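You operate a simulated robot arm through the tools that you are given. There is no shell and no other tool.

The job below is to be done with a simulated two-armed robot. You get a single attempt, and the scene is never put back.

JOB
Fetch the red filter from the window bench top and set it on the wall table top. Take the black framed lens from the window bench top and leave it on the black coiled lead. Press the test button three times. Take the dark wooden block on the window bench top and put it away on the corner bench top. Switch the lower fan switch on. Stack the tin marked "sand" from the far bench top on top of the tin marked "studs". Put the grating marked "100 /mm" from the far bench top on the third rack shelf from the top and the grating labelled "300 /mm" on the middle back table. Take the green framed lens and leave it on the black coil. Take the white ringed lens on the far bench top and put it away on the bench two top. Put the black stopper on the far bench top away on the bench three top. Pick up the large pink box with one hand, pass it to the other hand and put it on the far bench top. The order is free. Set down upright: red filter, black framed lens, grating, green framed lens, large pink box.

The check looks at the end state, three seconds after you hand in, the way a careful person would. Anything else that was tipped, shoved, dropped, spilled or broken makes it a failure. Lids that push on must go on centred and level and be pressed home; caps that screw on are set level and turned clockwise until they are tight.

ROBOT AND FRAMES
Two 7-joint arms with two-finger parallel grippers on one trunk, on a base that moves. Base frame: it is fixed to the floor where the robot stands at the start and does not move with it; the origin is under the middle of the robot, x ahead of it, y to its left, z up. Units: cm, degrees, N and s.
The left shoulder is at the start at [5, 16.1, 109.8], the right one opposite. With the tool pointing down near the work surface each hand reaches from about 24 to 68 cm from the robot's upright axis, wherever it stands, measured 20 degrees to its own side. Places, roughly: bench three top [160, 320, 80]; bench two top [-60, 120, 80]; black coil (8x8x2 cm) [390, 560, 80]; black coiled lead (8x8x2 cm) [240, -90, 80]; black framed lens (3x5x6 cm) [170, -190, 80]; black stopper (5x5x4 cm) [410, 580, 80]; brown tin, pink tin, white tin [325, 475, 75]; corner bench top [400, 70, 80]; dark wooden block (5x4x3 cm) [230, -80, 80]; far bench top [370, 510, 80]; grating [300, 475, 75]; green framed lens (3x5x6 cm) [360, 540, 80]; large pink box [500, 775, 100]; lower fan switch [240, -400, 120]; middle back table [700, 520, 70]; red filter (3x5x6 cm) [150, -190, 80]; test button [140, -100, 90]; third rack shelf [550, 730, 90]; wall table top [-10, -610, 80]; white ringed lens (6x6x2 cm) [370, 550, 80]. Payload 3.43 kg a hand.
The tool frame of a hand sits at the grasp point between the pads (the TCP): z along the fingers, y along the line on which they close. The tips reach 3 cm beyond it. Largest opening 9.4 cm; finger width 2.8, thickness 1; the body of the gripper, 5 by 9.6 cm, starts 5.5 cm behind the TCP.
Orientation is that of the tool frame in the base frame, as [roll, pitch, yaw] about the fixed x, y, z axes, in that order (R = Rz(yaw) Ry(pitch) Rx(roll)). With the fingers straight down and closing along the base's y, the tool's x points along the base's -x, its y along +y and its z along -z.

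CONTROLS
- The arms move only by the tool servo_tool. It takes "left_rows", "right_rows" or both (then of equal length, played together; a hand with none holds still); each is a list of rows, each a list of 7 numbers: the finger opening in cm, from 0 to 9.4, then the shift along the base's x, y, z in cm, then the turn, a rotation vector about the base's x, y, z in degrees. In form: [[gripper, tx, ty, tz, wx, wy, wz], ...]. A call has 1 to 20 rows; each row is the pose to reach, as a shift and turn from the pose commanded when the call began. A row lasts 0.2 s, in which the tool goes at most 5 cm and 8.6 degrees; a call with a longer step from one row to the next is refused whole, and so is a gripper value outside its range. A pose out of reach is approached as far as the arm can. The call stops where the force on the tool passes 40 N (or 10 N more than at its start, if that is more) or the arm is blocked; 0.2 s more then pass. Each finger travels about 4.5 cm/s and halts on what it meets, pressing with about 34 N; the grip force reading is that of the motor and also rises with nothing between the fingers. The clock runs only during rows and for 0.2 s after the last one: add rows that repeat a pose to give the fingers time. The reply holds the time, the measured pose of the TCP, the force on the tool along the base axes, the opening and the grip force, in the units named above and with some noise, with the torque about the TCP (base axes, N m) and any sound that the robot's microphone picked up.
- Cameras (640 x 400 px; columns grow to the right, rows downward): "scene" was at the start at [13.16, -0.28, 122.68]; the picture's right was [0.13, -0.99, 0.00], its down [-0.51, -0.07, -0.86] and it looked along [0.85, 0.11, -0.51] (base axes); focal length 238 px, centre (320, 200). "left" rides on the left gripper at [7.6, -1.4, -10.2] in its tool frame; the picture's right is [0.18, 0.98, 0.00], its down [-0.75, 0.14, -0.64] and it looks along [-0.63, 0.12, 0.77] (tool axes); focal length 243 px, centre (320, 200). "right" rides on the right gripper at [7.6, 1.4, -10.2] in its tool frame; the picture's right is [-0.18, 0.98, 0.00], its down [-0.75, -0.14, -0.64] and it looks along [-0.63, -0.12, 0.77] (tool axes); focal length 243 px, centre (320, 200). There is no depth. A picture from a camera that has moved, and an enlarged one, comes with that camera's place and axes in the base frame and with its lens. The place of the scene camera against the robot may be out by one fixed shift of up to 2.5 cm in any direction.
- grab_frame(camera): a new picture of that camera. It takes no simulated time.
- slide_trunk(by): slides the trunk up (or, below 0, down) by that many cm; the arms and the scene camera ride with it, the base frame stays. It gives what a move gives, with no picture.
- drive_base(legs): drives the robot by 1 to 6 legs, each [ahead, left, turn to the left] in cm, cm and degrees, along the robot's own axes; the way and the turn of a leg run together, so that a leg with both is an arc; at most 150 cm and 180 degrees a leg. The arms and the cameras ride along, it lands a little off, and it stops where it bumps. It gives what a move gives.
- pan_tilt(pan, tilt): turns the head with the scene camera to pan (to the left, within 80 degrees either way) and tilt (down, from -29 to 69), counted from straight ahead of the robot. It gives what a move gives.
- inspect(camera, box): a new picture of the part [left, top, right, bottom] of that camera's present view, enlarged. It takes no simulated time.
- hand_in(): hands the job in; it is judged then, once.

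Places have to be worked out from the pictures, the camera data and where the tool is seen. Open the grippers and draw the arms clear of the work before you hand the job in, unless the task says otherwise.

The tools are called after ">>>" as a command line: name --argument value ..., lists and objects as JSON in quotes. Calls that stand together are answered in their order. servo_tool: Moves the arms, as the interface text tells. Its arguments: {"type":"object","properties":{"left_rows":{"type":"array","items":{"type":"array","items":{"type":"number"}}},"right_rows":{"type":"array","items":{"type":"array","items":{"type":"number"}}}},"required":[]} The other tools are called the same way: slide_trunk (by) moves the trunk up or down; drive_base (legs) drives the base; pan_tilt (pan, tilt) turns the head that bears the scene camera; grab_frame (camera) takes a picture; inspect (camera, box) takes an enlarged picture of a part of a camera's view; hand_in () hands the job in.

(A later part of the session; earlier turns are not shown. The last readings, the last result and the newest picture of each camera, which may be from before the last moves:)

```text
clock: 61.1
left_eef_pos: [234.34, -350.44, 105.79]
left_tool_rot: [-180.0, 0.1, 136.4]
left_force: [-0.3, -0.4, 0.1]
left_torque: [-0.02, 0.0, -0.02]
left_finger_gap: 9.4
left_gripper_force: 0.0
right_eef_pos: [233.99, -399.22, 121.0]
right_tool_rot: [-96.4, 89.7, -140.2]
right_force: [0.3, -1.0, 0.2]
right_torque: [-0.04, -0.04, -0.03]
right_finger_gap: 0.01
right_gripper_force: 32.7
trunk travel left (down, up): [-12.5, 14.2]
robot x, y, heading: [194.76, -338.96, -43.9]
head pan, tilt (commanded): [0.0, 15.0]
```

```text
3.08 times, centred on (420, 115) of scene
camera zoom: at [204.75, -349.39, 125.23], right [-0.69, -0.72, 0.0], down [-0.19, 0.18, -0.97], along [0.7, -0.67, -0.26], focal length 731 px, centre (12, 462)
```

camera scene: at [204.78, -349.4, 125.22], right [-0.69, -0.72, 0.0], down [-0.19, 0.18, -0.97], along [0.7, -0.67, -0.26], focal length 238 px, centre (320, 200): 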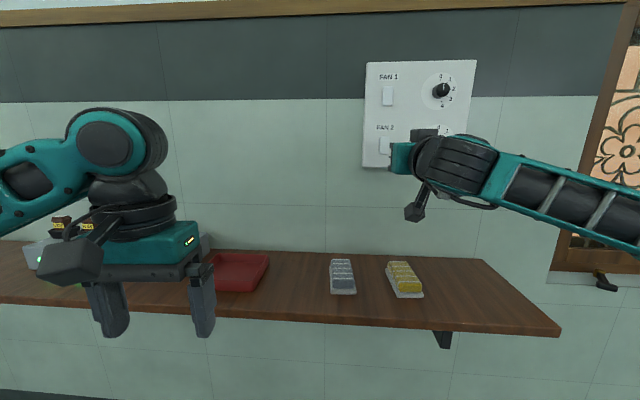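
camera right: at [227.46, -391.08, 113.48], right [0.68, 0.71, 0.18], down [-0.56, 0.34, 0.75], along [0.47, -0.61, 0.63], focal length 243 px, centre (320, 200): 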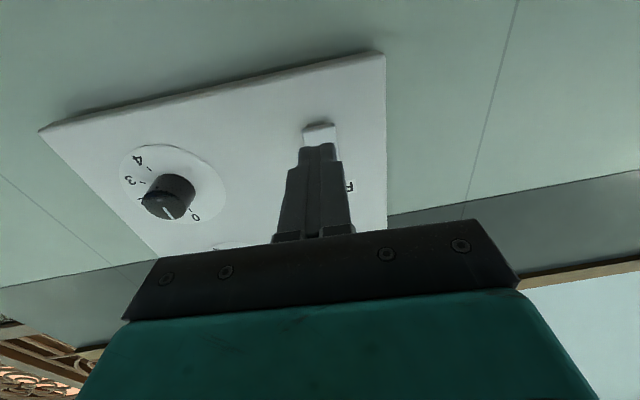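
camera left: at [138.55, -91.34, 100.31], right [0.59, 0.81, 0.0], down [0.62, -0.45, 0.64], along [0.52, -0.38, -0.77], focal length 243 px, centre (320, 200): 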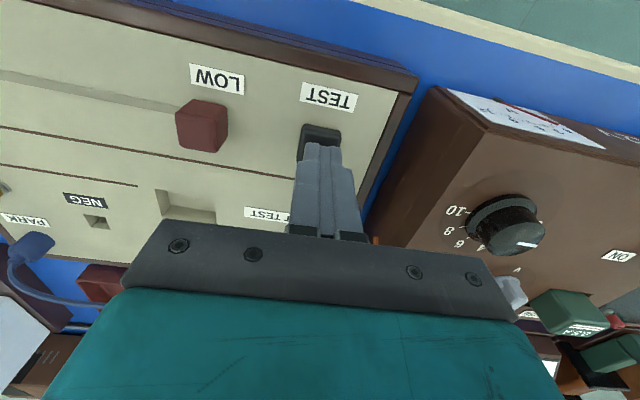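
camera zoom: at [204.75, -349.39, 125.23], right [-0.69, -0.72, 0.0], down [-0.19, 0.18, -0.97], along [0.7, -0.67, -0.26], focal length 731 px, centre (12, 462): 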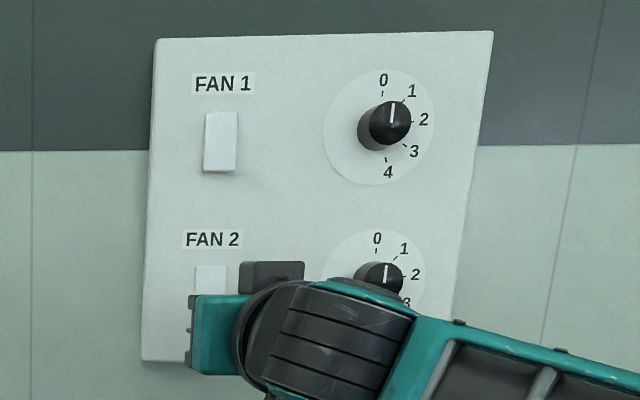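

The tips are 2 cm from the rocker and laterally centred; I lower slightly and press forward in fine steps.

>>> servo_tool --right_rows '[[0, 0.4, -0.38, -0.2, 0, 0, 0], [0, 0.72, -0.69, -0.2, 0, 0, 0], [0, 0.9, -0.87, -0.2, 0, 0, 0], [0, 1.08, -1.04, -0.2, 0, 0, 0], [0, 1.26, -1.21, -0.2, 0, 0, 0]]'

>>> inspect --camera "right" --box '[240, 70, 400, 170]'

```text
clock: 62.3
left_eef_pos: [234.31, -350.41, 105.65]
left_tool_rot: [180.0, -0.1, 136.4]
left_force: [0.6, -0.5, 0.4]
left_torque: [0.01, 0.03, 0.03]
left_finger_gap: 9.38
left_gripper_force: 0.1
right_eef_pos: [235.25, -400.47, 120.99]
right_tool_rot: [-102.8, 89.8, -146.5]
right_force: [0.4, -0.1, -0.4]
right_torque: [-0.01, -0.02, 0.0]
right_finger_gap: 0.02
right_gripper_force: 32.9
trunk travel left (down, up): [-12.5, 14.2]
robot x, y, heading: [194.89, -338.63, -43.5]
head pan, tilt (commanded): [0.0, 15.0]
```

```text
4.00 times, centred on (320, 120) of right
camera zoom: at [228.74, -392.33, 113.39], right [0.68, 0.71, 0.18], down [-0.56, 0.34, 0.75], along [0.47, -0.62, 0.63], focal length 970 px, centre (320, 520)
```

zoom: 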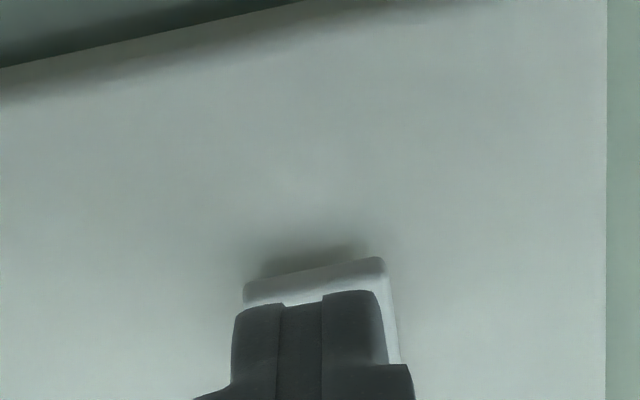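

Still no force; the tips are right at the lower half of the rocker. I continue pressing.

>>> servo_tool --right_rows '[[0, 0.18, -0.17, 0, 0, 0, 0], [0, 0.36, -0.35, 0, 0, 0, 0], [0, 0.54, -0.52, 0, 0, 0, 0]]'

>>> inspect --camera "right" --box '[240, 70, 400, 170]'

```text
clock: 63.1
left_eef_pos: [234.27, -350.39, 105.53]
left_tool_rot: [-180.0, 0.1, 136.4]
left_force: [0.0, 1.1, -0.1]
left_torque: [0.0, 0.03, -0.02]
left_finger_gap: 9.4
left_gripper_force: 0.0
right_eef_pos: [235.77, -401.05, 120.83]
right_tool_rot: [-105.0, 89.9, -148.8]
right_force: [-0.4, 0.5, 0.4]
right_torque: [-0.01, 0.05, -0.03]
right_finger_gap: 0.01
right_gripper_force: 33.2
trunk travel left (down, up): [-12.5, 14.2]
robot x, y, heading: [195.33, -338.82, -43.8]
head pan, tilt (commanded): [0.0, 15.0]
```

```text
4.00 times, centred on (320, 120) of right
camera zoom: at [229.29, -392.83, 113.35], right [0.68, 0.71, 0.18], down [-0.56, 0.34, 0.75], along [0.47, -0.62, 0.63], focal length 970 px, centre (320, 520)
```

zoom: 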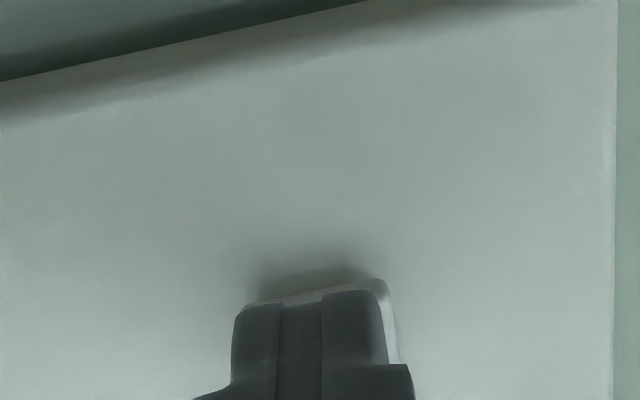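

Contact seems imminent; I keep advancing by 2 mm steps until force or a click appears.

>>> servo_tool --right_rows '[[0, 0.15, -0.14, 0, 0, 0, 0], [0, 0.3, -0.28, 0, 0, 0, 0], [0, 0.45, -0.42, 0, 0, 0, 0], [0, 0.6, -0.56, 0, 0, 0, 0]]'

>>> inspect --camera "right" --box '[240, 70, 400, 170]'

```text
clock: 64.1
left_eef_pos: [234.17, -350.43, 105.64]
left_tool_rot: [-180.0, 0.0, 136.5]
left_force: [-0.5, -0.7, -0.3]
left_torque: [0.01, -0.01, -0.04]
left_finger_gap: 9.38
left_gripper_force: 0.1
right_eef_pos: [236.32, -401.59, 120.87]
right_tool_rot: [-104.2, 89.8, -148.0]
right_force: [-0.6, 0.3, -0.1]
right_torque: [-0.02, 0.01, -0.03]
right_finger_gap: 0.0
right_gripper_force: 33.0
trunk travel left (down, up): [-12.5, 14.2]
robot x, y, heading: [195.05, -338.59, -43.9]
head pan, tilt (commanded): [0.0, 15.0]
```

```text
4.00 times, centred on (320, 120) of right
camera zoom: at [229.86, -393.39, 113.35], right [0.68, 0.71, 0.18], down [-0.56, 0.34, 0.75], along [0.47, -0.61, 0.63], focal length 970 px, centre (320, 520)
```

zoom: 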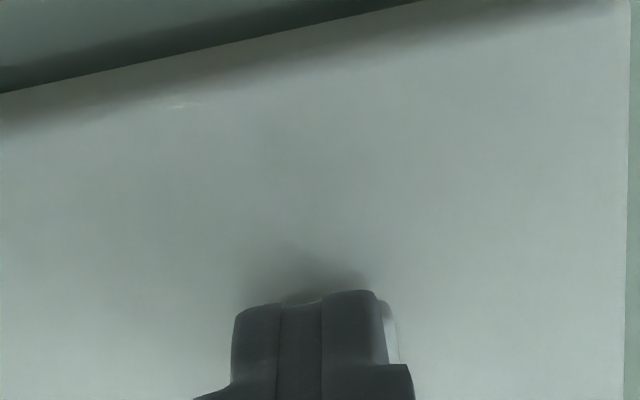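

>>> servo_tool --right_rows '[[0, 0.15, -0.14, 0, 0, 0, 0], [0, 0.3, -0.28, 0, 0, 0, 0], [0, 0.45, -0.42, 0, 0, 0, 0], [0, 0.6, -0.56, 0, 0, 0, 0], [0, 0.75, -0.7, 0, 0, 0, 0]]'

>>> inspect --camera "right" --box '[240, 70, 400, 170]'

>>> inspect --camera "scene" --box '[355, 50, 485, 180]'

```text
clock: 65.3
left_eef_pos: [234.18, -350.43, 105.68]
left_tool_rot: [180.0, 0.0, 136.4]
left_force: [0.7, 0.2, 0.7]
left_torque: [0.02, 0.0, -0.01]
left_finger_gap: 9.41
left_gripper_force: 0.1
right_eef_pos: [237.05, -402.26, 120.97]
right_tool_rot: [-98.8, 89.8, -142.6]
right_force: [-7.9, 6.4, -3.5]
right_torque: [-0.02, -0.08, -0.14]
right_finger_gap: 0.01
right_gripper_force: 33.0
trunk travel left (down, up): [-12.5, 14.2]
robot x, y, heading: [194.69, -338.61, -43.8]
head pan, tilt (commanded): [0.0, 15.0]
```

```text
4.00 times, centred on (320, 120) of right
camera zoom: at [230.51, -394.01, 113.34], right [0.68, 0.71, 0.18], down [-0.56, 0.34, 0.75], along [0.47, -0.61, 0.63], focal length 970 px, centre (320, 520)
```

zoom: 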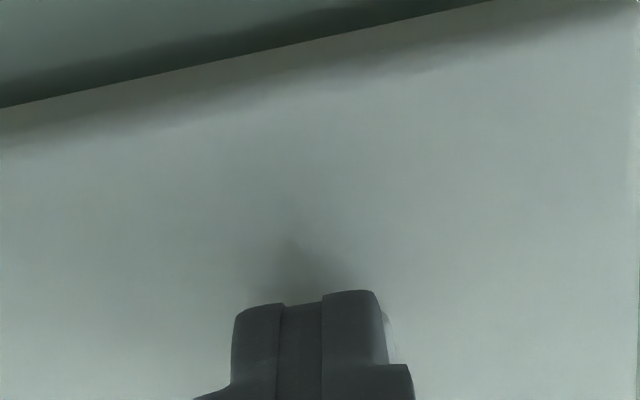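

```text
3.08 times, centred on (420, 115) of scene
camera zoom: at [204.66, -349.32, 125.24], right [-0.69, -0.72, 0.0], down [-0.19, 0.18, -0.97], along [0.7, -0.67, -0.26], focal length 731 px, centre (12, 462)
```

zoom: 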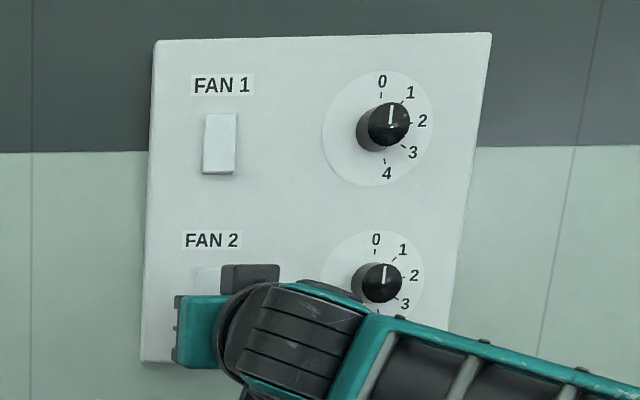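

Contact with about 10 N along the wall normal. I press a little further to tip the rocker over.

>>> servo_tool --right_rows '[[0, 0.12, -0.11, 0, 0, 0, 0], [0, 0.24, -0.22, 0, 0, 0, 0], [0, 0.36, -0.34, 0, 0, 0, 0]]'

>>> inspect --camera "right" --box '[240, 70, 400, 170]'

```text
clock: 66.0
left_eef_pos: [233.94, -350.32, 105.84]
left_tool_rot: [179.9, 0.2, 136.4]
left_force: [-0.2, 0.3, -1.5]
left_torque: [-0.04, -0.02, -0.01]
left_finger_gap: 9.4
left_gripper_force: 0.0
right_eef_pos: [237.13, -402.17, 120.96]
right_tool_rot: [-119.8, 89.9, -163.4]
right_force: [-18.3, 15.2, -2.8]
right_torque: [-0.11, -0.23, -0.34]
right_finger_gap: 0.0
right_gripper_force: 33.3
trunk travel left (down, up): [-12.5, 14.2]
robot x, y, heading: [195.07, -338.9, -43.8]
head pan, tilt (commanded): [0.0, 15.0]
stopped in row 3 (right hand): the force on the tool passed its limit at 43 N (the readings are from after the stop); the commanded pose is now the measured one
```

```text
4.00 times, centred on (320, 120) of right
camera zoom: at [230.52, -394.01, 113.37], right [0.68, 0.71, 0.18], down [-0.56, 0.34, 0.76], along [0.47, -0.62, 0.63], focal length 970 px, centre (320, 520)
```

zoom: 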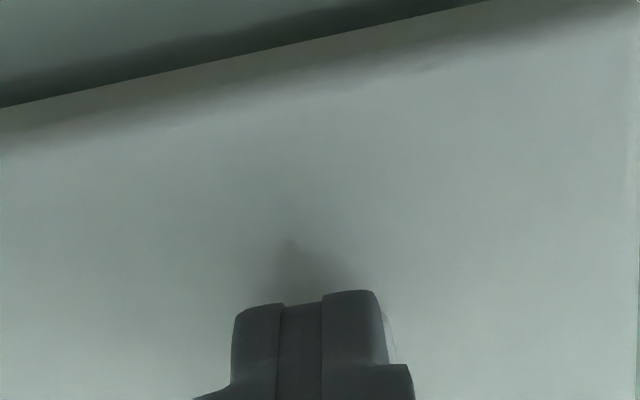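

The force limit was reached without a click. I back off 8 cm to see what state the rocker is in.

>>> servo_tool --right_rows '[[0, -1, 0.95, 0, 0, 0, 0], [0, -3, 2.9, 0, 0, 0, 0], [0, -5.5, 5.3, 0, 0, 0, 0], [0, -7, 6.7, 0, 0, 0, 0]]'

>>> inspect --camera "right" --box '[240, 40, 400, 140]'

>>> inspect --camera "scene" --box '[355, 50, 485, 180]'

```text
clock: 67.0
left_eef_pos: [234.21, -350.44, 105.66]
left_tool_rot: [-180.0, -0.1, 136.4]
left_force: [0.2, 0.5, 0.3]
left_torque: [0.0, -0.02, 0.0]
left_finger_gap: 9.41
left_gripper_force: 0.1
right_eef_pos: [230.37, -395.62, 120.67]
right_tool_rot: [-147.4, 89.8, 168.8]
right_force: [-0.4, 0.2, -0.6]
right_torque: [0.01, 0.02, -0.02]
right_finger_gap: 0.0
right_gripper_force: 33.1
trunk travel left (down, up): [-12.5, 14.2]
robot x, y, heading: [194.8, -338.51, -43.7]
head pan, tilt (commanded): [0.0, 15.0]
```

```text
4.00 times, centred on (320, 90) of right
camera zoom: at [223.83, -387.46, 113.2], right [0.68, 0.71, 0.18], down [-0.56, 0.34, 0.76], along [0.48, -0.62, 0.63], focal length 970 px, centre (320, 640)
```

zoom: 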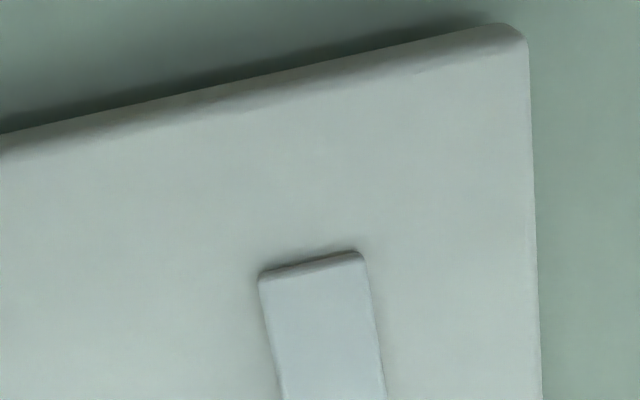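

```text
3.08 times, centred on (420, 115) of scene
camera zoom: at [204.71, -349.37, 125.23], right [-0.69, -0.72, 0.0], down [-0.19, 0.18, -0.97], along [0.7, -0.67, -0.26], focal length 731 px, centre (12, 462)
```

zoom: 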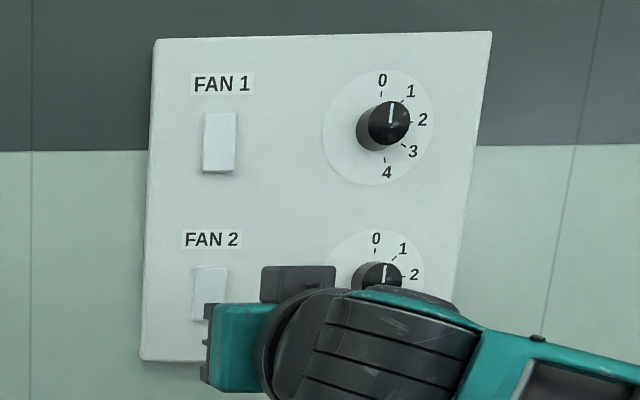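

The lower edge now looks flush. I back off further to compare the FAN 1 and FAN 2 rockers side by side.

>>> servo_tool --right_rows '[[0, -3, 2.9, 0, 0, 0, 0], [0, -6, 5.8, 0, 0, 0, 0], [0, -9, 8.7, -2, 0, 0, 0], [0, -11, 10.7, -4, 0, 0, 0]]'

>>> inspect --camera "right" --box '[240, 30, 420, 150]'

>>> inspect --camera "scene" --box '[355, 50, 485, 180]'

```text
clock: 68.0
left_eef_pos: [234.24, -350.4, 105.59]
left_tool_rot: [180.0, -0.1, 136.4]
left_force: [-0.1, -0.1, 0.1]
left_torque: [0.0, 0.02, -0.03]
left_finger_gap: 9.4
left_gripper_force: 0.0
right_eef_pos: [219.42, -385.15, 116.69]
right_tool_rot: [-155.6, 89.7, 160.6]
right_force: [0.0, -0.3, -1.2]
right_torque: [-0.02, 0.0, 0.01]
right_finger_gap: 0.0
right_gripper_force: 33.0
trunk travel left (down, up): [-12.5, 14.2]
robot x, y, heading: [194.64, -338.5, -43.5]
head pan, tilt (commanded): [0.0, 15.0]
```

```text
3.33 times, centred on (330, 90) of right
camera zoom: at [212.84, -376.97, 109.08], right [0.68, 0.71, 0.18], down [-0.56, 0.34, 0.76], along [0.47, -0.62, 0.63], focal length 809 px, centre (287, 567)
```

zoom: 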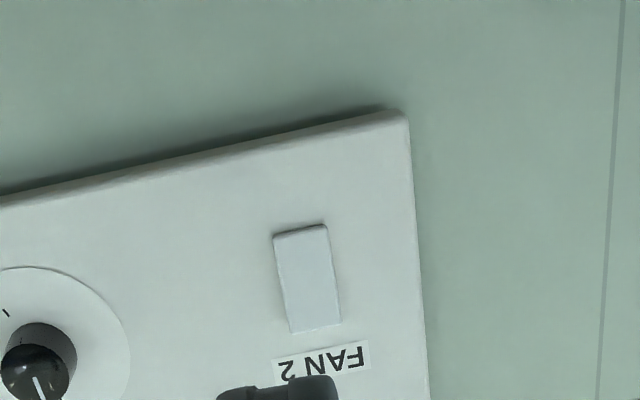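

```text
3.08 times, centred on (420, 115) of scene
camera zoom: at [204.71, -349.34, 125.23], right [-0.69, -0.72, 0.0], down [-0.19, 0.18, -0.97], along [0.7, -0.67, -0.26], focal length 731 px, centre (12, 462)
```

zoom: 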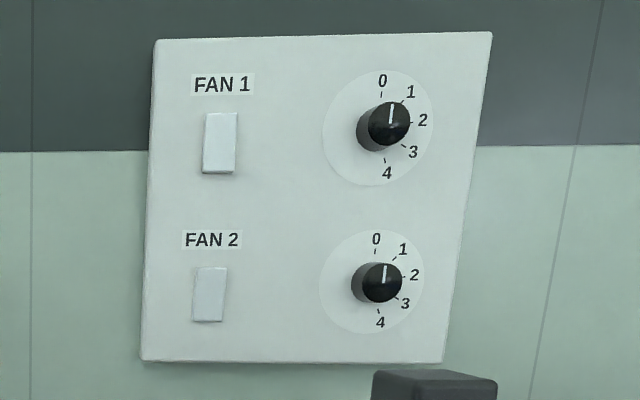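

The FAN 2 rocker now shows the opposite tilt from FAN 1. I zoom in closely once more for certainty.

>>> inspect --camera "scene" --box '[385, 65, 415, 125]'

>>> inspect --camera "scene" --box '[380, 120, 420, 165]'

```text
6.67 times, centred on (400, 95) of scene
camera zoom: at [204.71, -349.34, 125.23], right [-0.69, -0.72, 0.0], down [-0.19, 0.18, -0.97], along [0.7, -0.67, -0.26], focal length 1584 px, centre (-213, 900)
```

zoom: 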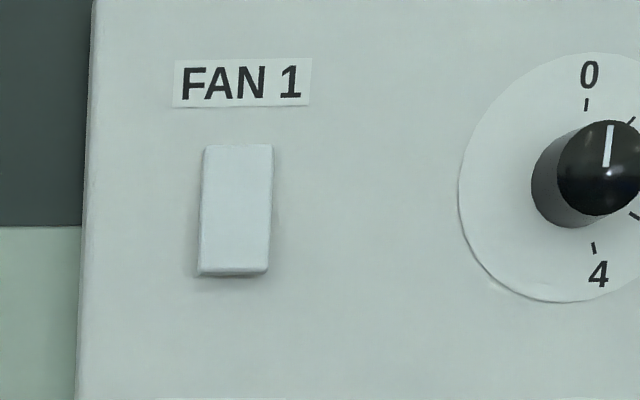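

```text
8.89 times, centred on (400, 142) of scene
camera zoom: at [204.71, -349.34, 125.23], right [-0.69, -0.72, 0.0], down [-0.19, 0.18, -0.97], along [0.7, -0.67, -0.26], focal length 2112 px, centre (-391, 711)
```

zoom: 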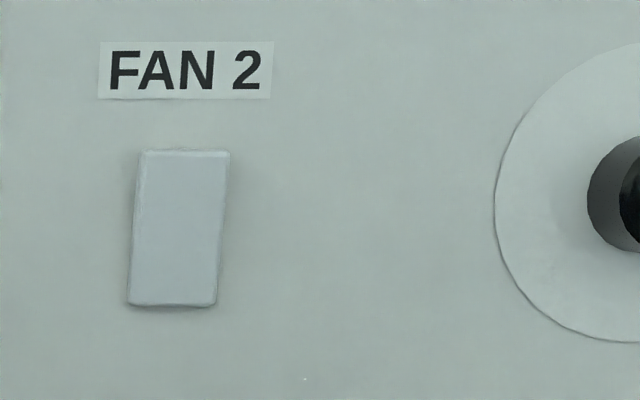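

FAN 2 is clearly flipped (top edge now proud). I back away from the wall, then return the right hand to pointing down.

>>> drive_base --legs '[[-32, 0, 0]]'

>>> servo_tool --right_rows '[[1, -0.5, 0.5, -0.5, 5.2, 5.4, 0], [2, -1, 0.9, -1, 10.4, 10.8, 0], [3, -1.5, 1.4, -1.5, 15.5, 16.3, 0], [4, -2, 1.8, -2, 20.7, 21.7, 0], [5, -2.4, 2.3, -2.5, 25.9, 27.1, 0], [6, -2.9, 2.8, -3, 31.1, 32.5, 0], [7, -3.4, 3.2, -3.5, 36.3, 38, 0], [8, -3.9, 3.7, -4, 41.5, 43.4, 0], [9, -4.4, 4.1, -4.5, 46.6, 48.8, 0], [9.4, -4.8, 4.6, -5, 51.8, 54.2, 0], [9.4, -5.3, 5, -5.5, 57, 59.7, 0], [9.4, -5.8, 5.5, -6, 62.2, 65.1, 0]]'

>>> drive_base --legs '[[0, 0, 90], [0, 0, 87]]'

>>> pan_tilt --pan 0 --tilt 30

>>> grab_frame --camera "scene"

```text
clock: 70.1
left_eef_pos: [211.34, -328.57, 105.58]
left_tool_rot: [-180.0, 0.0, 136.1]
left_force: [0.2, -0.7, -0.4]
left_torque: [-0.02, 0.01, 0.0]
left_finger_gap: 9.42
left_gripper_force: 0.0
right_eef_pos: [196.49, -363.4, 116.51]
right_tool_rot: [-145.3, 89.7, 170.7]
right_force: [-0.1, 0.3, 1.2]
right_torque: [0.02, 0.03, 0.02]
right_finger_gap: 0.0
right_gripper_force: 33.6
trunk travel left (down, up): [-12.5, 14.2]
robot x, y, heading: [172.08, -316.45, -43.7]
head pan, tilt (commanded): [0.0, 15.0]
```

```text
clock: 72.7
left_eef_pos: [211.26, -328.61, 105.59]
left_tool_rot: [-180.0, 0.0, 136.2]
left_force: [-0.1, 0.0, 0.5]
left_torque: [-0.05, -0.01, 0.01]
left_finger_gap: 9.4
left_gripper_force: 0.0
right_eef_pos: [190.81, -357.8, 110.68]
right_tool_rot: [-179.8, -0.6, 136.6]
right_force: [0.5, 0.2, 0.1]
right_torque: [-0.03, -0.02, -0.02]
right_finger_gap: 9.4
right_gripper_force: 0.0
trunk travel left (down, up): [-12.5, 14.2]
robot x, y, heading: [171.81, -316.71, -43.9]
head pan, tilt (commanded): [0.0, 15.0]
```

```text
clock: 80.7
left_eef_pos: [133.0, -303.81, 105.64]
left_tool_rot: [-179.9, 0.0, -45.6]
left_force: [0.2, -0.3, 0.2]
left_torque: [0.02, -0.02, 0.02]
left_finger_gap: 9.39
left_gripper_force: 0.0
right_eef_pos: [154.38, -275.07, 110.7]
right_tool_rot: [-179.8, -0.4, -45.2]
right_force: [1.2, 0.1, -0.3]
right_torque: [0.01, -0.01, 0.01]
right_finger_gap: 9.43
right_gripper_force: 0.0
trunk travel left (down, up): [-12.5, 14.2]
robot x, y, heading: [171.75, -317.02, 134.5]
head pan, tilt (commanded): [0.0, 15.0]
```

```text
clock: 81.5
left_eef_pos: [132.93, -303.69, 105.67]
left_tool_rot: [-180.0, 0.0, -45.6]
left_force: [-0.2, -0.1, -0.5]
left_torque: [-0.01, 0.03, 0.0]
left_finger_gap: 9.42
left_gripper_force: 0.0
right_eef_pos: [154.45, -275.07, 110.67]
right_tool_rot: [-179.8, -0.3, -45.2]
right_force: [0.1, -0.2, 0.7]
right_torque: [-0.01, 0.01, 0.01]
right_finger_gap: 9.42
right_gripper_force: 0.1
trunk travel left (down, up): [-12.5, 14.2]
robot x, y, heading: [171.9, -316.58, 134.5]
head pan, tilt (commanded): [0.0, 30.0]
```

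```text
taken
camera scene: at [163.07, -308.95, 122.81], right [0.71, 0.7, 0.0], down [0.35, -0.36, -0.87], along [-0.61, 0.62, -0.5], focal length 238 px, centre (320, 200)
```

scene: 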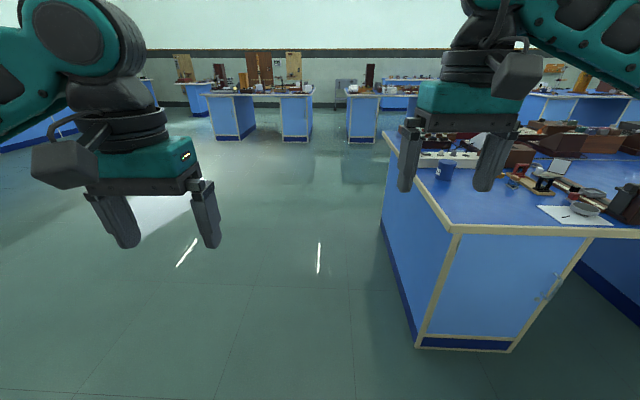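

The bench's back right corner is near [150,-241]. I sidestep right along its back side and look at what lies there.

>>> drive_base --legs '[[0, 65, 0]]'

```text
clock: 87.6
left_eef_pos: [86.91, -349.52, 105.65]
left_tool_rot: [-180.0, 0.1, -45.1]
left_force: [0.1, -0.2, -0.9]
left_torque: [0.01, 0.01, 0.0]
left_finger_gap: 9.38
left_gripper_force: 0.1
right_eef_pos: [108.11, -320.67, 110.69]
right_tool_rot: [-179.8, -0.3, -44.9]
right_force: [-0.4, -0.6, -0.7]
right_torque: [-0.04, 0.0, 0.0]
right_finger_gap: 9.4
right_gripper_force: 0.1
trunk travel left (down, up): [-12.5, 14.2]
robot x, y, heading: [126.05, -362.06, 134.9]
head pan, tilt (commanded): [0.0, 30.0]
```

I used the wrong sign and moved left; nothing was touched. I now drive right by 130 cm.

>>> drive_base --legs '[[0, -130, 0]]'

>>> pan_tilt --pan 0 --tilt 35

>>> grab_frame --camera "scene"

```text
clock: 99.1
left_eef_pos: [177.23, -258.45, 105.64]
left_tool_rot: [-180.0, 0.0, -44.1]
left_force: [-0.3, -1.1, -0.7]
left_torque: [0.02, 0.01, 0.0]
left_finger_gap: 9.4
left_gripper_force: 0.0
right_eef_pos: [198.05, -229.35, 110.63]
right_tool_rot: [-179.7, -0.2, -43.8]
right_force: [0.7, -0.8, -0.1]
right_torque: [-0.01, 0.02, -0.02]
right_finger_gap: 9.42
right_gripper_force: 0.0
trunk travel left (down, up): [-12.5, 14.2]
robot x, y, heading: [216.68, -270.63, 136.1]
head pan, tilt (commanded): [0.0, 30.0]
```

```text
clock: 99.8
left_eef_pos: [177.28, -258.38, 105.58]
left_tool_rot: [180.0, 0.0, -44.1]
left_force: [0.2, 0.0, -1.0]
left_torque: [0.0, 0.01, 0.02]
left_finger_gap: 9.4
left_gripper_force: 0.0
right_eef_pos: [198.06, -229.26, 110.76]
right_tool_rot: [-179.8, -0.3, -43.8]
right_force: [-0.4, -0.7, -0.7]
right_torque: [-0.02, 0.01, 0.01]
right_finger_gap: 9.38
right_gripper_force: 0.2
trunk travel left (down, up): [-12.5, 14.2]
robot x, y, heading: [216.27, -270.5, 136.0]
head pan, tilt (commanded): [0.0, 35.0]
```

```text
taken
camera scene: at [207.6, -263.12, 122.03], right [0.7, 0.72, 0.0], down [0.41, -0.4, -0.82], along [-0.59, 0.57, -0.57], focal length 238 px, centre (320, 200)
```

scene: 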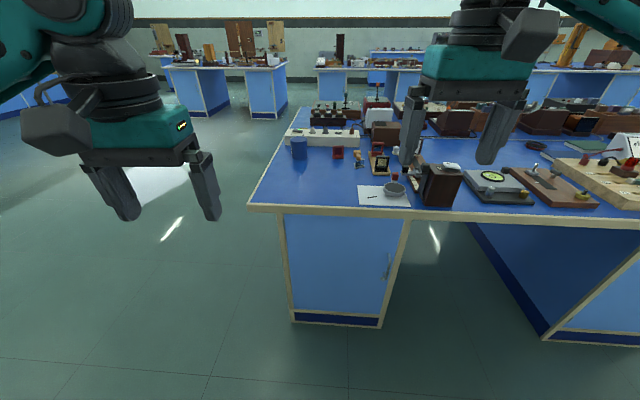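

>>> inspect --camera "scene" --box '[260, 95, 480, 235]'

>>> inspect --camera "scene" --box '[440, 80, 640, 210]'

```text
2.86 times, centred on (370, 165) of scene
camera zoom: at [207.6, -263.12, 122.03], right [0.7, 0.72, 0.0], down [0.41, -0.4, -0.82], along [-0.59, 0.57, -0.57], focal length 679 px, centre (177, 300)
```

zoom: 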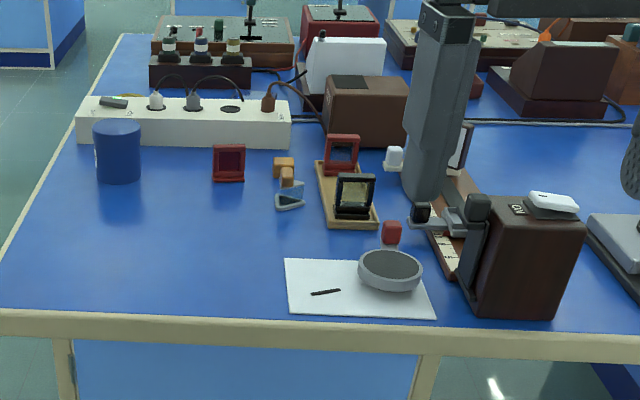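

```text
3.08 times, centred on (540, 145) of scene
camera zoom: at [207.6, -263.12, 122.03], right [0.7, 0.72, 0.0], down [0.41, -0.4, -0.82], along [-0.59, 0.57, -0.57], focal length 731 px, centre (-357, 369)
```

zoom: 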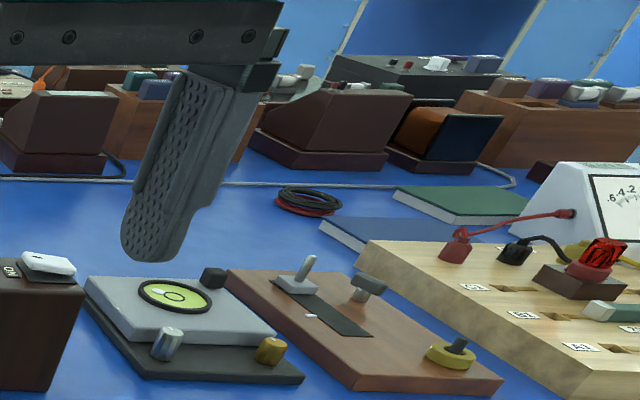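

The standing dark-red filter is near [148,-195] and the black framed lens near [167,-191] in a small wooden tray. The filter is ~34 cm in from the edge, so I check how close my base can get by looking down.

>>> pan_tilt --pan 0 --tilt 69

>>> grab_frame --camera "scene"

```text
clock: 100.8
left_eef_pos: [177.35, -258.51, 105.69]
left_tool_rot: [180.0, -0.1, -44.1]
left_force: [-0.8, 0.3, -0.5]
left_torque: [0.01, 0.0, 0.01]
left_finger_gap: 9.39
left_gripper_force: 0.0
right_eef_pos: [198.02, -229.39, 110.78]
right_tool_rot: [-179.8, -0.3, -43.8]
right_force: [-0.4, -0.5, -0.2]
right_torque: [0.0, -0.01, -0.02]
right_finger_gap: 9.39
right_gripper_force: 0.0
trunk travel left (down, up): [-12.5, 14.2]
robot x, y, heading: [216.52, -270.62, 135.9]
head pan, tilt (commanded): [0.0, 68.8]
```

```text
taken
camera scene: at [209.9, -265.35, 117.66], right [0.7, 0.72, 0.0], down [0.67, -0.65, -0.36], along [-0.26, 0.25, -0.93], focal length 238 px, centre (320, 200)
```

scene: 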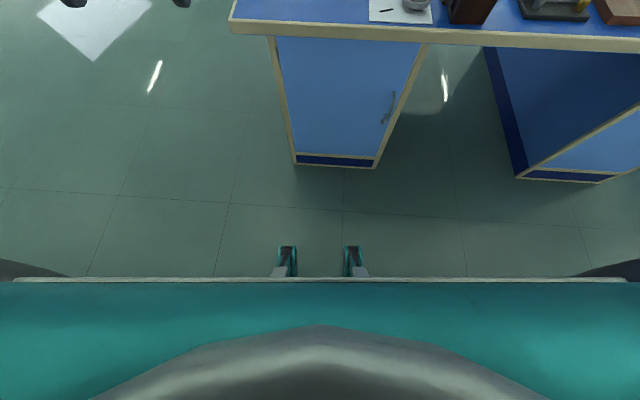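

My front feet reach about 28 cm ahead of my axis and the cabinet front is recessed, so I can stand ~30 cm from the edge. I drive 34 cm ahead and 20 cm right.

>>> drive_base --legs '[[34, -20, -1.4]]'

>>> pan_tilt --pan 15 --tilt 45

>>> grab_frame --camera "scene"

>>> grab_frame --camera "left"

```text
clock: 103.2
left_eef_pos: [167.83, -220.48, 105.53]
left_tool_rot: [-179.9, 0.1, -45.3]
left_force: [0.4, -0.8, -0.4]
left_torque: [0.01, -0.04, -0.04]
left_finger_gap: 9.38
left_gripper_force: 0.1
right_eef_pos: [189.33, -191.82, 110.67]
right_tool_rot: [-179.7, -0.3, -45.1]
right_force: [-0.3, 0.4, -0.6]
right_torque: [0.02, -0.01, 0.03]
right_finger_gap: 9.43
right_gripper_force: 0.0
trunk travel left (down, up): [-12.5, 14.2]
robot x, y, heading: [207.05, -233.65, 134.5]
head pan, tilt (commanded): [0.0, 68.8]
```

```text
clock: 104.1
left_eef_pos: [167.99, -220.53, 105.59]
left_tool_rot: [180.0, 0.0, -45.3]
left_force: [-0.2, 0.1, 0.3]
left_torque: [0.01, 0.03, 0.02]
left_finger_gap: 9.39
left_gripper_force: 0.0
right_eef_pos: [189.3, -191.81, 110.55]
right_tool_rot: [-179.9, -0.4, -45.1]
right_force: [-0.5, -0.7, 0.1]
right_torque: [0.0, 0.01, -0.01]
right_finger_gap: 9.4
right_gripper_force: 0.1
trunk travel left (down, up): [-12.5, 14.2]
robot x, y, heading: [207.25, -233.5, 134.6]
head pan, tilt (commanded): [15.0, 45.0]
```

```text
taken
camera scene: at [197.39, -227.97, 120.54], right [0.51, 0.86, 0.0], down [0.61, -0.36, -0.71], along [-0.61, 0.36, -0.71], focal length 238 px, centre (320, 200)
```

scene: 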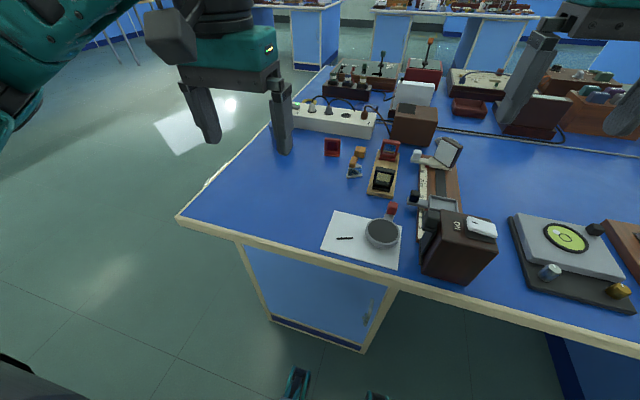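

```text
taken
camera left: at [174.56, -224.93, 115.98], right [-0.57, -0.82, 0.0], down [-0.63, 0.44, 0.64], along [-0.53, 0.37, -0.77], focal length 243 px, centre (320, 200)
```

left: 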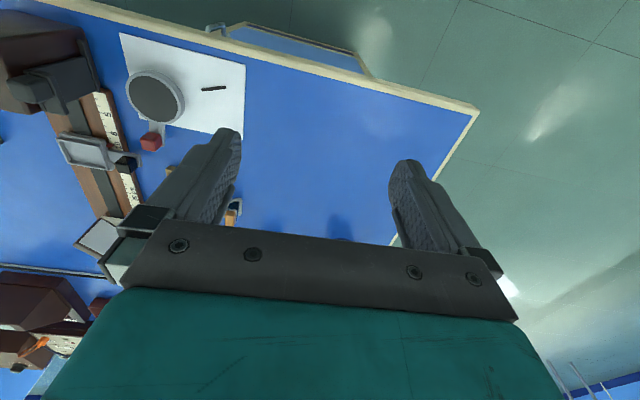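

The filter is confirmed at about [148,-195]; it is 70 cm from my axis, slightly too far. I creep 5 cm forward.

>>> drive_base --legs '[[5, 0, 0]]'

```text
clock: 105.0
left_eef_pos: [164.36, -216.86, 105.65]
left_tool_rot: [180.0, 0.0, -45.4]
left_force: [-1.3, 0.5, -0.1]
left_torque: [0.0, 0.01, 0.0]
left_finger_gap: 9.4
left_gripper_force: 0.1
right_eef_pos: [185.76, -188.22, 110.68]
right_tool_rot: [-179.7, -0.4, -45.3]
right_force: [0.1, -0.9, -0.5]
right_torque: [-0.02, -0.02, -0.03]
right_finger_gap: 9.4
right_gripper_force: 0.0
trunk travel left (down, up): [-12.5, 14.2]
robot x, y, heading: [203.64, -229.61, 134.5]
head pan, tilt (commanded): [15.0, 45.0]
```

Now I bring the left hand above the filter at a safe height and look through its camera.

>>> servo_tool --left_rows '[[9, -2.4, 3.2, 0, 0, 0, 0], [8.5, -4.8, 6.4, 0, 0, 0, 0], [8, -7.2, 9.6, -1, 0, 0, 0], [8, -9.6, 12.8, -3, 0, 0, 0], [8, -12, 16, -5, 0, 0, 0], [8, -14.4, 19.2, -7, 0, 0, 0], [8, -16.2, 21.9, -8.5, 0, 0, 0], [8, -16.2, 21.9, -8.5, 0, 0, 0]]'

>>> grab_frame --camera "left"

>>> grab_frame --camera "scene"

```text
clock: 106.8
left_eef_pos: [148.29, -195.07, 96.98]
left_tool_rot: [179.9, 0.0, -45.5]
left_force: [-0.6, 0.1, -0.7]
left_torque: [0.02, -0.02, -0.02]
left_finger_gap: 7.99
left_gripper_force: 0.1
right_eef_pos: [185.82, -188.26, 110.72]
right_tool_rot: [-179.8, -0.2, -45.1]
right_force: [0.2, 0.1, -0.2]
right_torque: [0.0, 0.04, 0.0]
right_finger_gap: 9.37
right_gripper_force: 0.0
trunk travel left (down, up): [-12.5, 14.2]
robot x, y, heading: [203.65, -230.12, 134.5]
head pan, tilt (commanded): [15.0, 45.0]
```

```text
taken
camera left: at [154.86, -199.47, 107.39], right [-0.57, -0.82, 0.0], down [-0.63, 0.44, 0.64], along [-0.53, 0.37, -0.77], focal length 243 px, centre (320, 200)
```

left: 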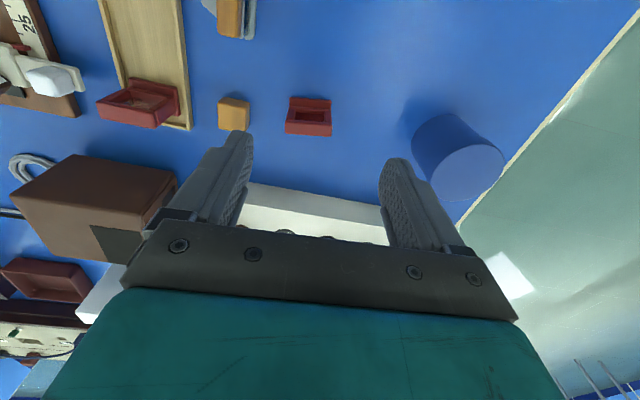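

```text
taken
camera scene: at [193.87, -224.42, 120.54], right [0.51, 0.86, 0.0], down [0.61, -0.36, -0.71], along [-0.61, 0.36, -0.71], focal length 238 px, centre (320, 200)
```

scene: 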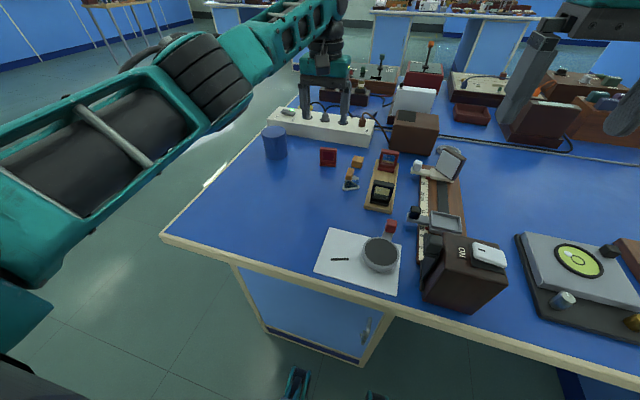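

>>> inspect --camera "left" --box '[240, 60, 400, 160]'

>>> inspect --camera "scene" --box '[290, 120, 420, 220]'

```text
4.00 times, centred on (320, 110) of left
camera zoom: at [154.86, -199.47, 107.39], right [-0.57, -0.82, 0.0], down [-0.63, 0.44, 0.64], along [-0.53, 0.37, -0.77], focal length 970 px, centre (320, 560)
```

zoom: 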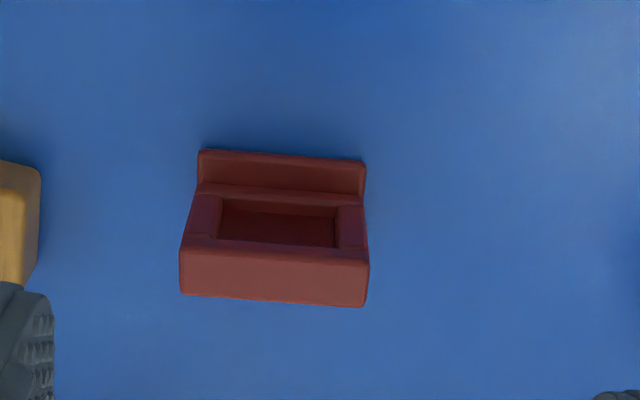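

```text
4.00 times, centred on (355, 170) of scene
camera zoom: at [193.87, -224.42, 120.54], right [0.51, 0.86, 0.0], down [0.61, -0.36, -0.71], along [-0.61, 0.36, -0.71], focal length 951 px, centre (180, 320)
```

zoom: 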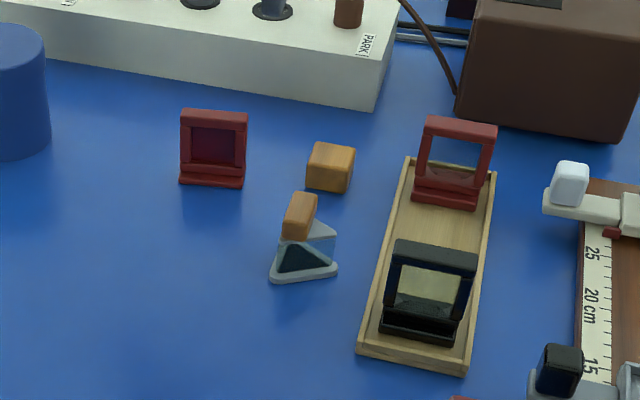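

The left item with red glass is the filter (the tray holds a red-framed lens instead). Its centre is about [147.6,-193.1], near my reach limit, so I creep 3.5 cm closer; there is still ~12 cm to the cabinet.

>>> drive_base --legs '[[3.5, 0, 0]]'

>>> inspect --camera "left" --box '[240, 60, 400, 160]'

```text
clock: 107.7
left_eef_pos: [147.73, -194.45, 97.09]
left_tool_rot: [-180.0, 0.0, -45.5]
left_force: [0.4, 0.2, -0.9]
left_torque: [0.01, -0.01, -0.02]
left_finger_gap: 8.0
left_gripper_force: 0.2
right_eef_pos: [185.32, -187.65, 110.73]
right_tool_rot: [-179.9, -0.3, -45.3]
right_force: [-0.2, -0.3, -0.1]
right_torque: [0.01, 0.01, -0.04]
right_finger_gap: 9.39
right_gripper_force: 0.1
trunk travel left (down, up): [-12.5, 14.2]
robot x, y, heading: [202.94, -229.44, 134.7]
head pan, tilt (commanded): [15.0, 45.0]
stopped in leg 1: the robot was blocked; the commanded pose is now the measured one
```

```text
4.00 times, centred on (320, 110) of left
camera zoom: at [154.29, -198.88, 107.41], right [-0.57, -0.82, 0.0], down [-0.63, 0.44, 0.64], along [-0.53, 0.37, -0.77], focal length 970 px, centre (320, 560)
```

zoom: 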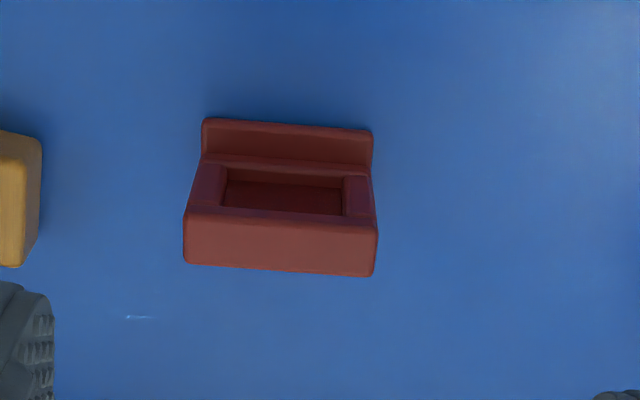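

The base stopped against the bench after about 1 cm (closest stance noted). The filter is at [147.6,-193.1] and turned about 6° from my grip; I align and descend part way with the fingers 7 cm apart.

>>> servo_tool --left_rows '[[7.5, -0.1, 0.7, -1, 0, 0, 3], [7, -0.1, 1.3, -2, 0, 0, 6], [7, -0.1, 1.3, -5, 0, 0, 6], [7, -0.1, 1.3, -7, 0, 0, 6], [7, -0.1, 1.3, -7, 0, 0, 6]]'

>>> grab_frame --camera "left"

>>> inspect --camera "scene" --box '[290, 120, 420, 220]'

```text
clock: 108.9
left_eef_pos: [147.85, -193.34, 90.02]
left_tool_rot: [179.9, 0.0, -39.6]
left_force: [-0.3, 0.5, 0.1]
left_torque: [0.0, 0.01, 0.01]
left_finger_gap: 6.99
left_gripper_force: 0.0
left hand out of reach, approached as far as the arm can: row 2
right_eef_pos: [185.36, -187.68, 110.72]
right_tool_rot: [-179.7, -0.4, -45.3]
right_force: [0.0, -0.2, 0.9]
right_torque: [0.01, 0.02, 0.0]
right_finger_gap: 9.4
right_gripper_force: 0.0
trunk travel left (down, up): [-12.5, 14.2]
robot x, y, heading: [202.94, -229.44, 134.4]
head pan, tilt (commanded): [15.0, 45.0]
```

```text
taken
camera left: at [154.67, -197.12, 100.36], right [-0.48, -0.88, 0.0], down [-0.67, 0.37, 0.64], along [-0.56, 0.31, -0.77], focal length 243 px, centre (320, 200)
```

left: 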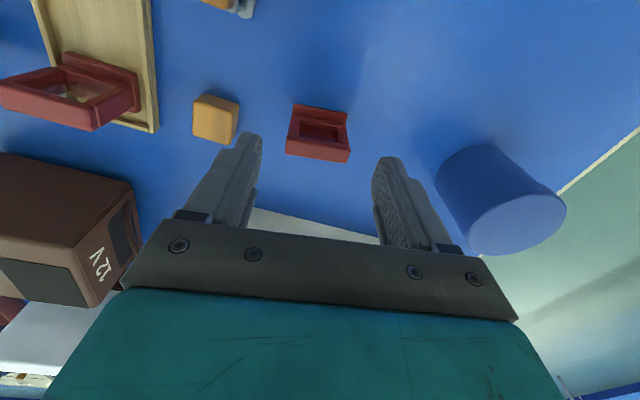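

```text
4.00 times, centred on (355, 170) of scene
camera zoom: at [193.25, -223.82, 120.55], right [0.51, 0.86, 0.0], down [0.61, -0.36, -0.71], along [-0.61, 0.36, -0.71], focal length 951 px, centre (180, 320)
```

zoom: 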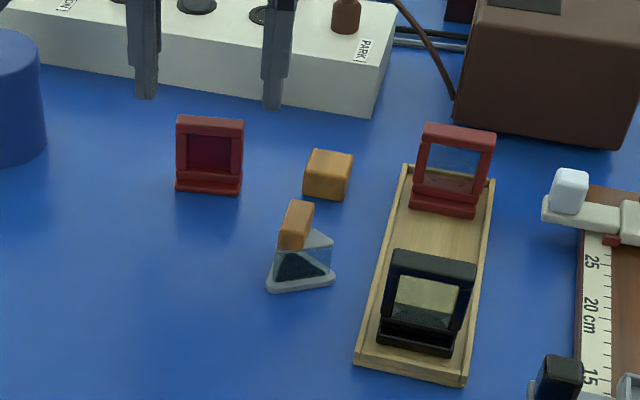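

The filter is centred under the fingers. I descend to grasp height.

>>> servo_tool --left_rows '[[7, 0.05, 0.05, -2.5, 0, 0, 0], [7, 0.05, 0.05, -5, 0, 0, 0], [7, 0.05, 0.05, -6.6, 0, 0, 0], [7, 0.05, 0.05, -6.6, 0, 0, 0]]'

>>> grab_frame --camera "left"

>>> inspect --camera "scene" --box '[290, 120, 420, 220]'

```text
clock: 109.9
left_eef_pos: [148.11, -193.63, 83.38]
left_tool_rot: [179.9, 0.0, -39.7]
left_force: [-0.3, -0.3, 0.6]
left_torque: [-0.01, 0.01, -0.02]
left_finger_gap: 7.0
left_gripper_force: 0.0
left hand out of reach, approached as far as the arm can: row 1, 2, 3, 4
right_eef_pos: [185.29, -187.67, 110.67]
right_tool_rot: [-179.8, -0.5, -45.3]
right_force: [-0.1, -0.3, 0.4]
right_torque: [0.0, 0.0, 0.0]
right_finger_gap: 9.43
right_gripper_force: 0.1
trunk travel left (down, up): [-12.5, 14.2]
robot x, y, heading: [203.04, -229.29, 134.5]
head pan, tilt (commanded): [15.0, 45.0]
```

```text
taken
camera left: at [155.03, -197.35, 93.83], right [-0.48, -0.88, 0.0], down [-0.67, 0.37, 0.64], along [-0.56, 0.31, -0.77], focal length 243 px, centre (320, 200)
```

left: 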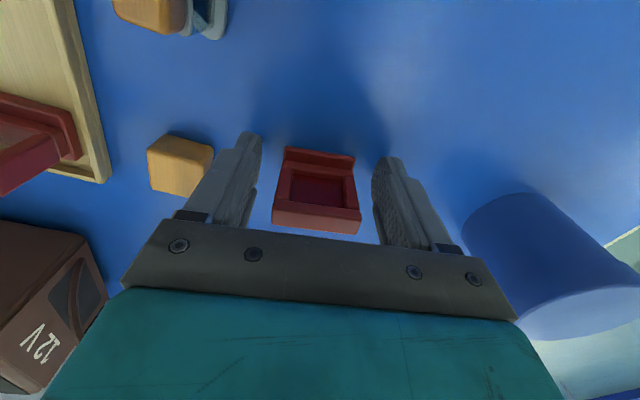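

```text
4.00 times, centred on (355, 170) of scene
camera zoom: at [193.24, -223.81, 120.55], right [0.51, 0.86, 0.0], down [0.61, -0.36, -0.71], along [-0.61, 0.36, -0.71], focal length 951 px, centre (180, 320)
```

zoom: 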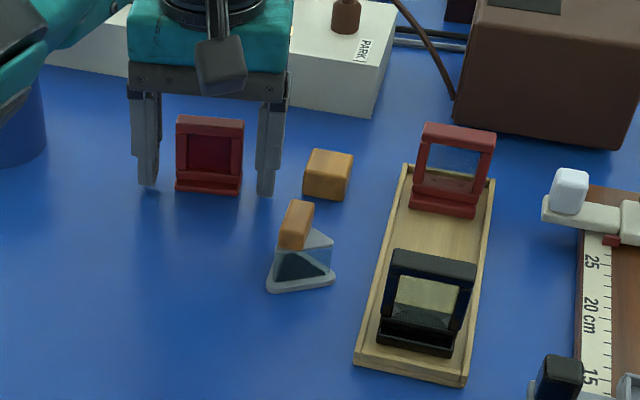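

The fingers straddle the filter with equal gaps. I close on it.

>>> servo_tool --left_rows '[[6, 0, 0, 0, 0, 0, 0], [5, 0, 0, 0, 0, 0, 0], [4, 0, 0, 0, 0, 0, 0], [4, 0, 0, 0, 0, 0, 0], [4, 0, 0, 0, 0, 0, 0]]'

>>> grab_frame --camera "left"

```text
clock: 111.1
left_eef_pos: [148.03, -193.62, 83.54]
left_tool_rot: [179.9, 0.0, -39.6]
left_force: [0.2, 0.5, -0.1]
left_torque: [0.01, 0.0, -0.01]
left_finger_gap: 4.91
left_gripper_force: 33.9
right_eef_pos: [185.36, -187.78, 110.63]
right_tool_rot: [-179.9, -0.3, -45.4]
right_force: [0.6, 0.0, -1.2]
right_torque: [0.04, 0.0, -0.01]
right_finger_gap: 9.41
right_gripper_force: 0.0
trunk travel left (down, up): [-12.5, 14.2]
robot x, y, heading: [203.01, -229.28, 134.3]
head pan, tilt (commanded): [15.0, 45.0]
```

```text
taken
camera left: at [155.03, -197.33, 93.87], right [-0.48, -0.87, 0.0], down [-0.67, 0.37, 0.64], along [-0.56, 0.31, -0.77], focal length 243 px, centre (320, 200)
```

left: 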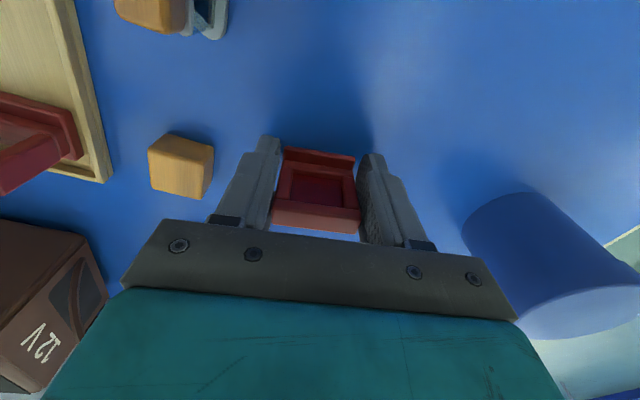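

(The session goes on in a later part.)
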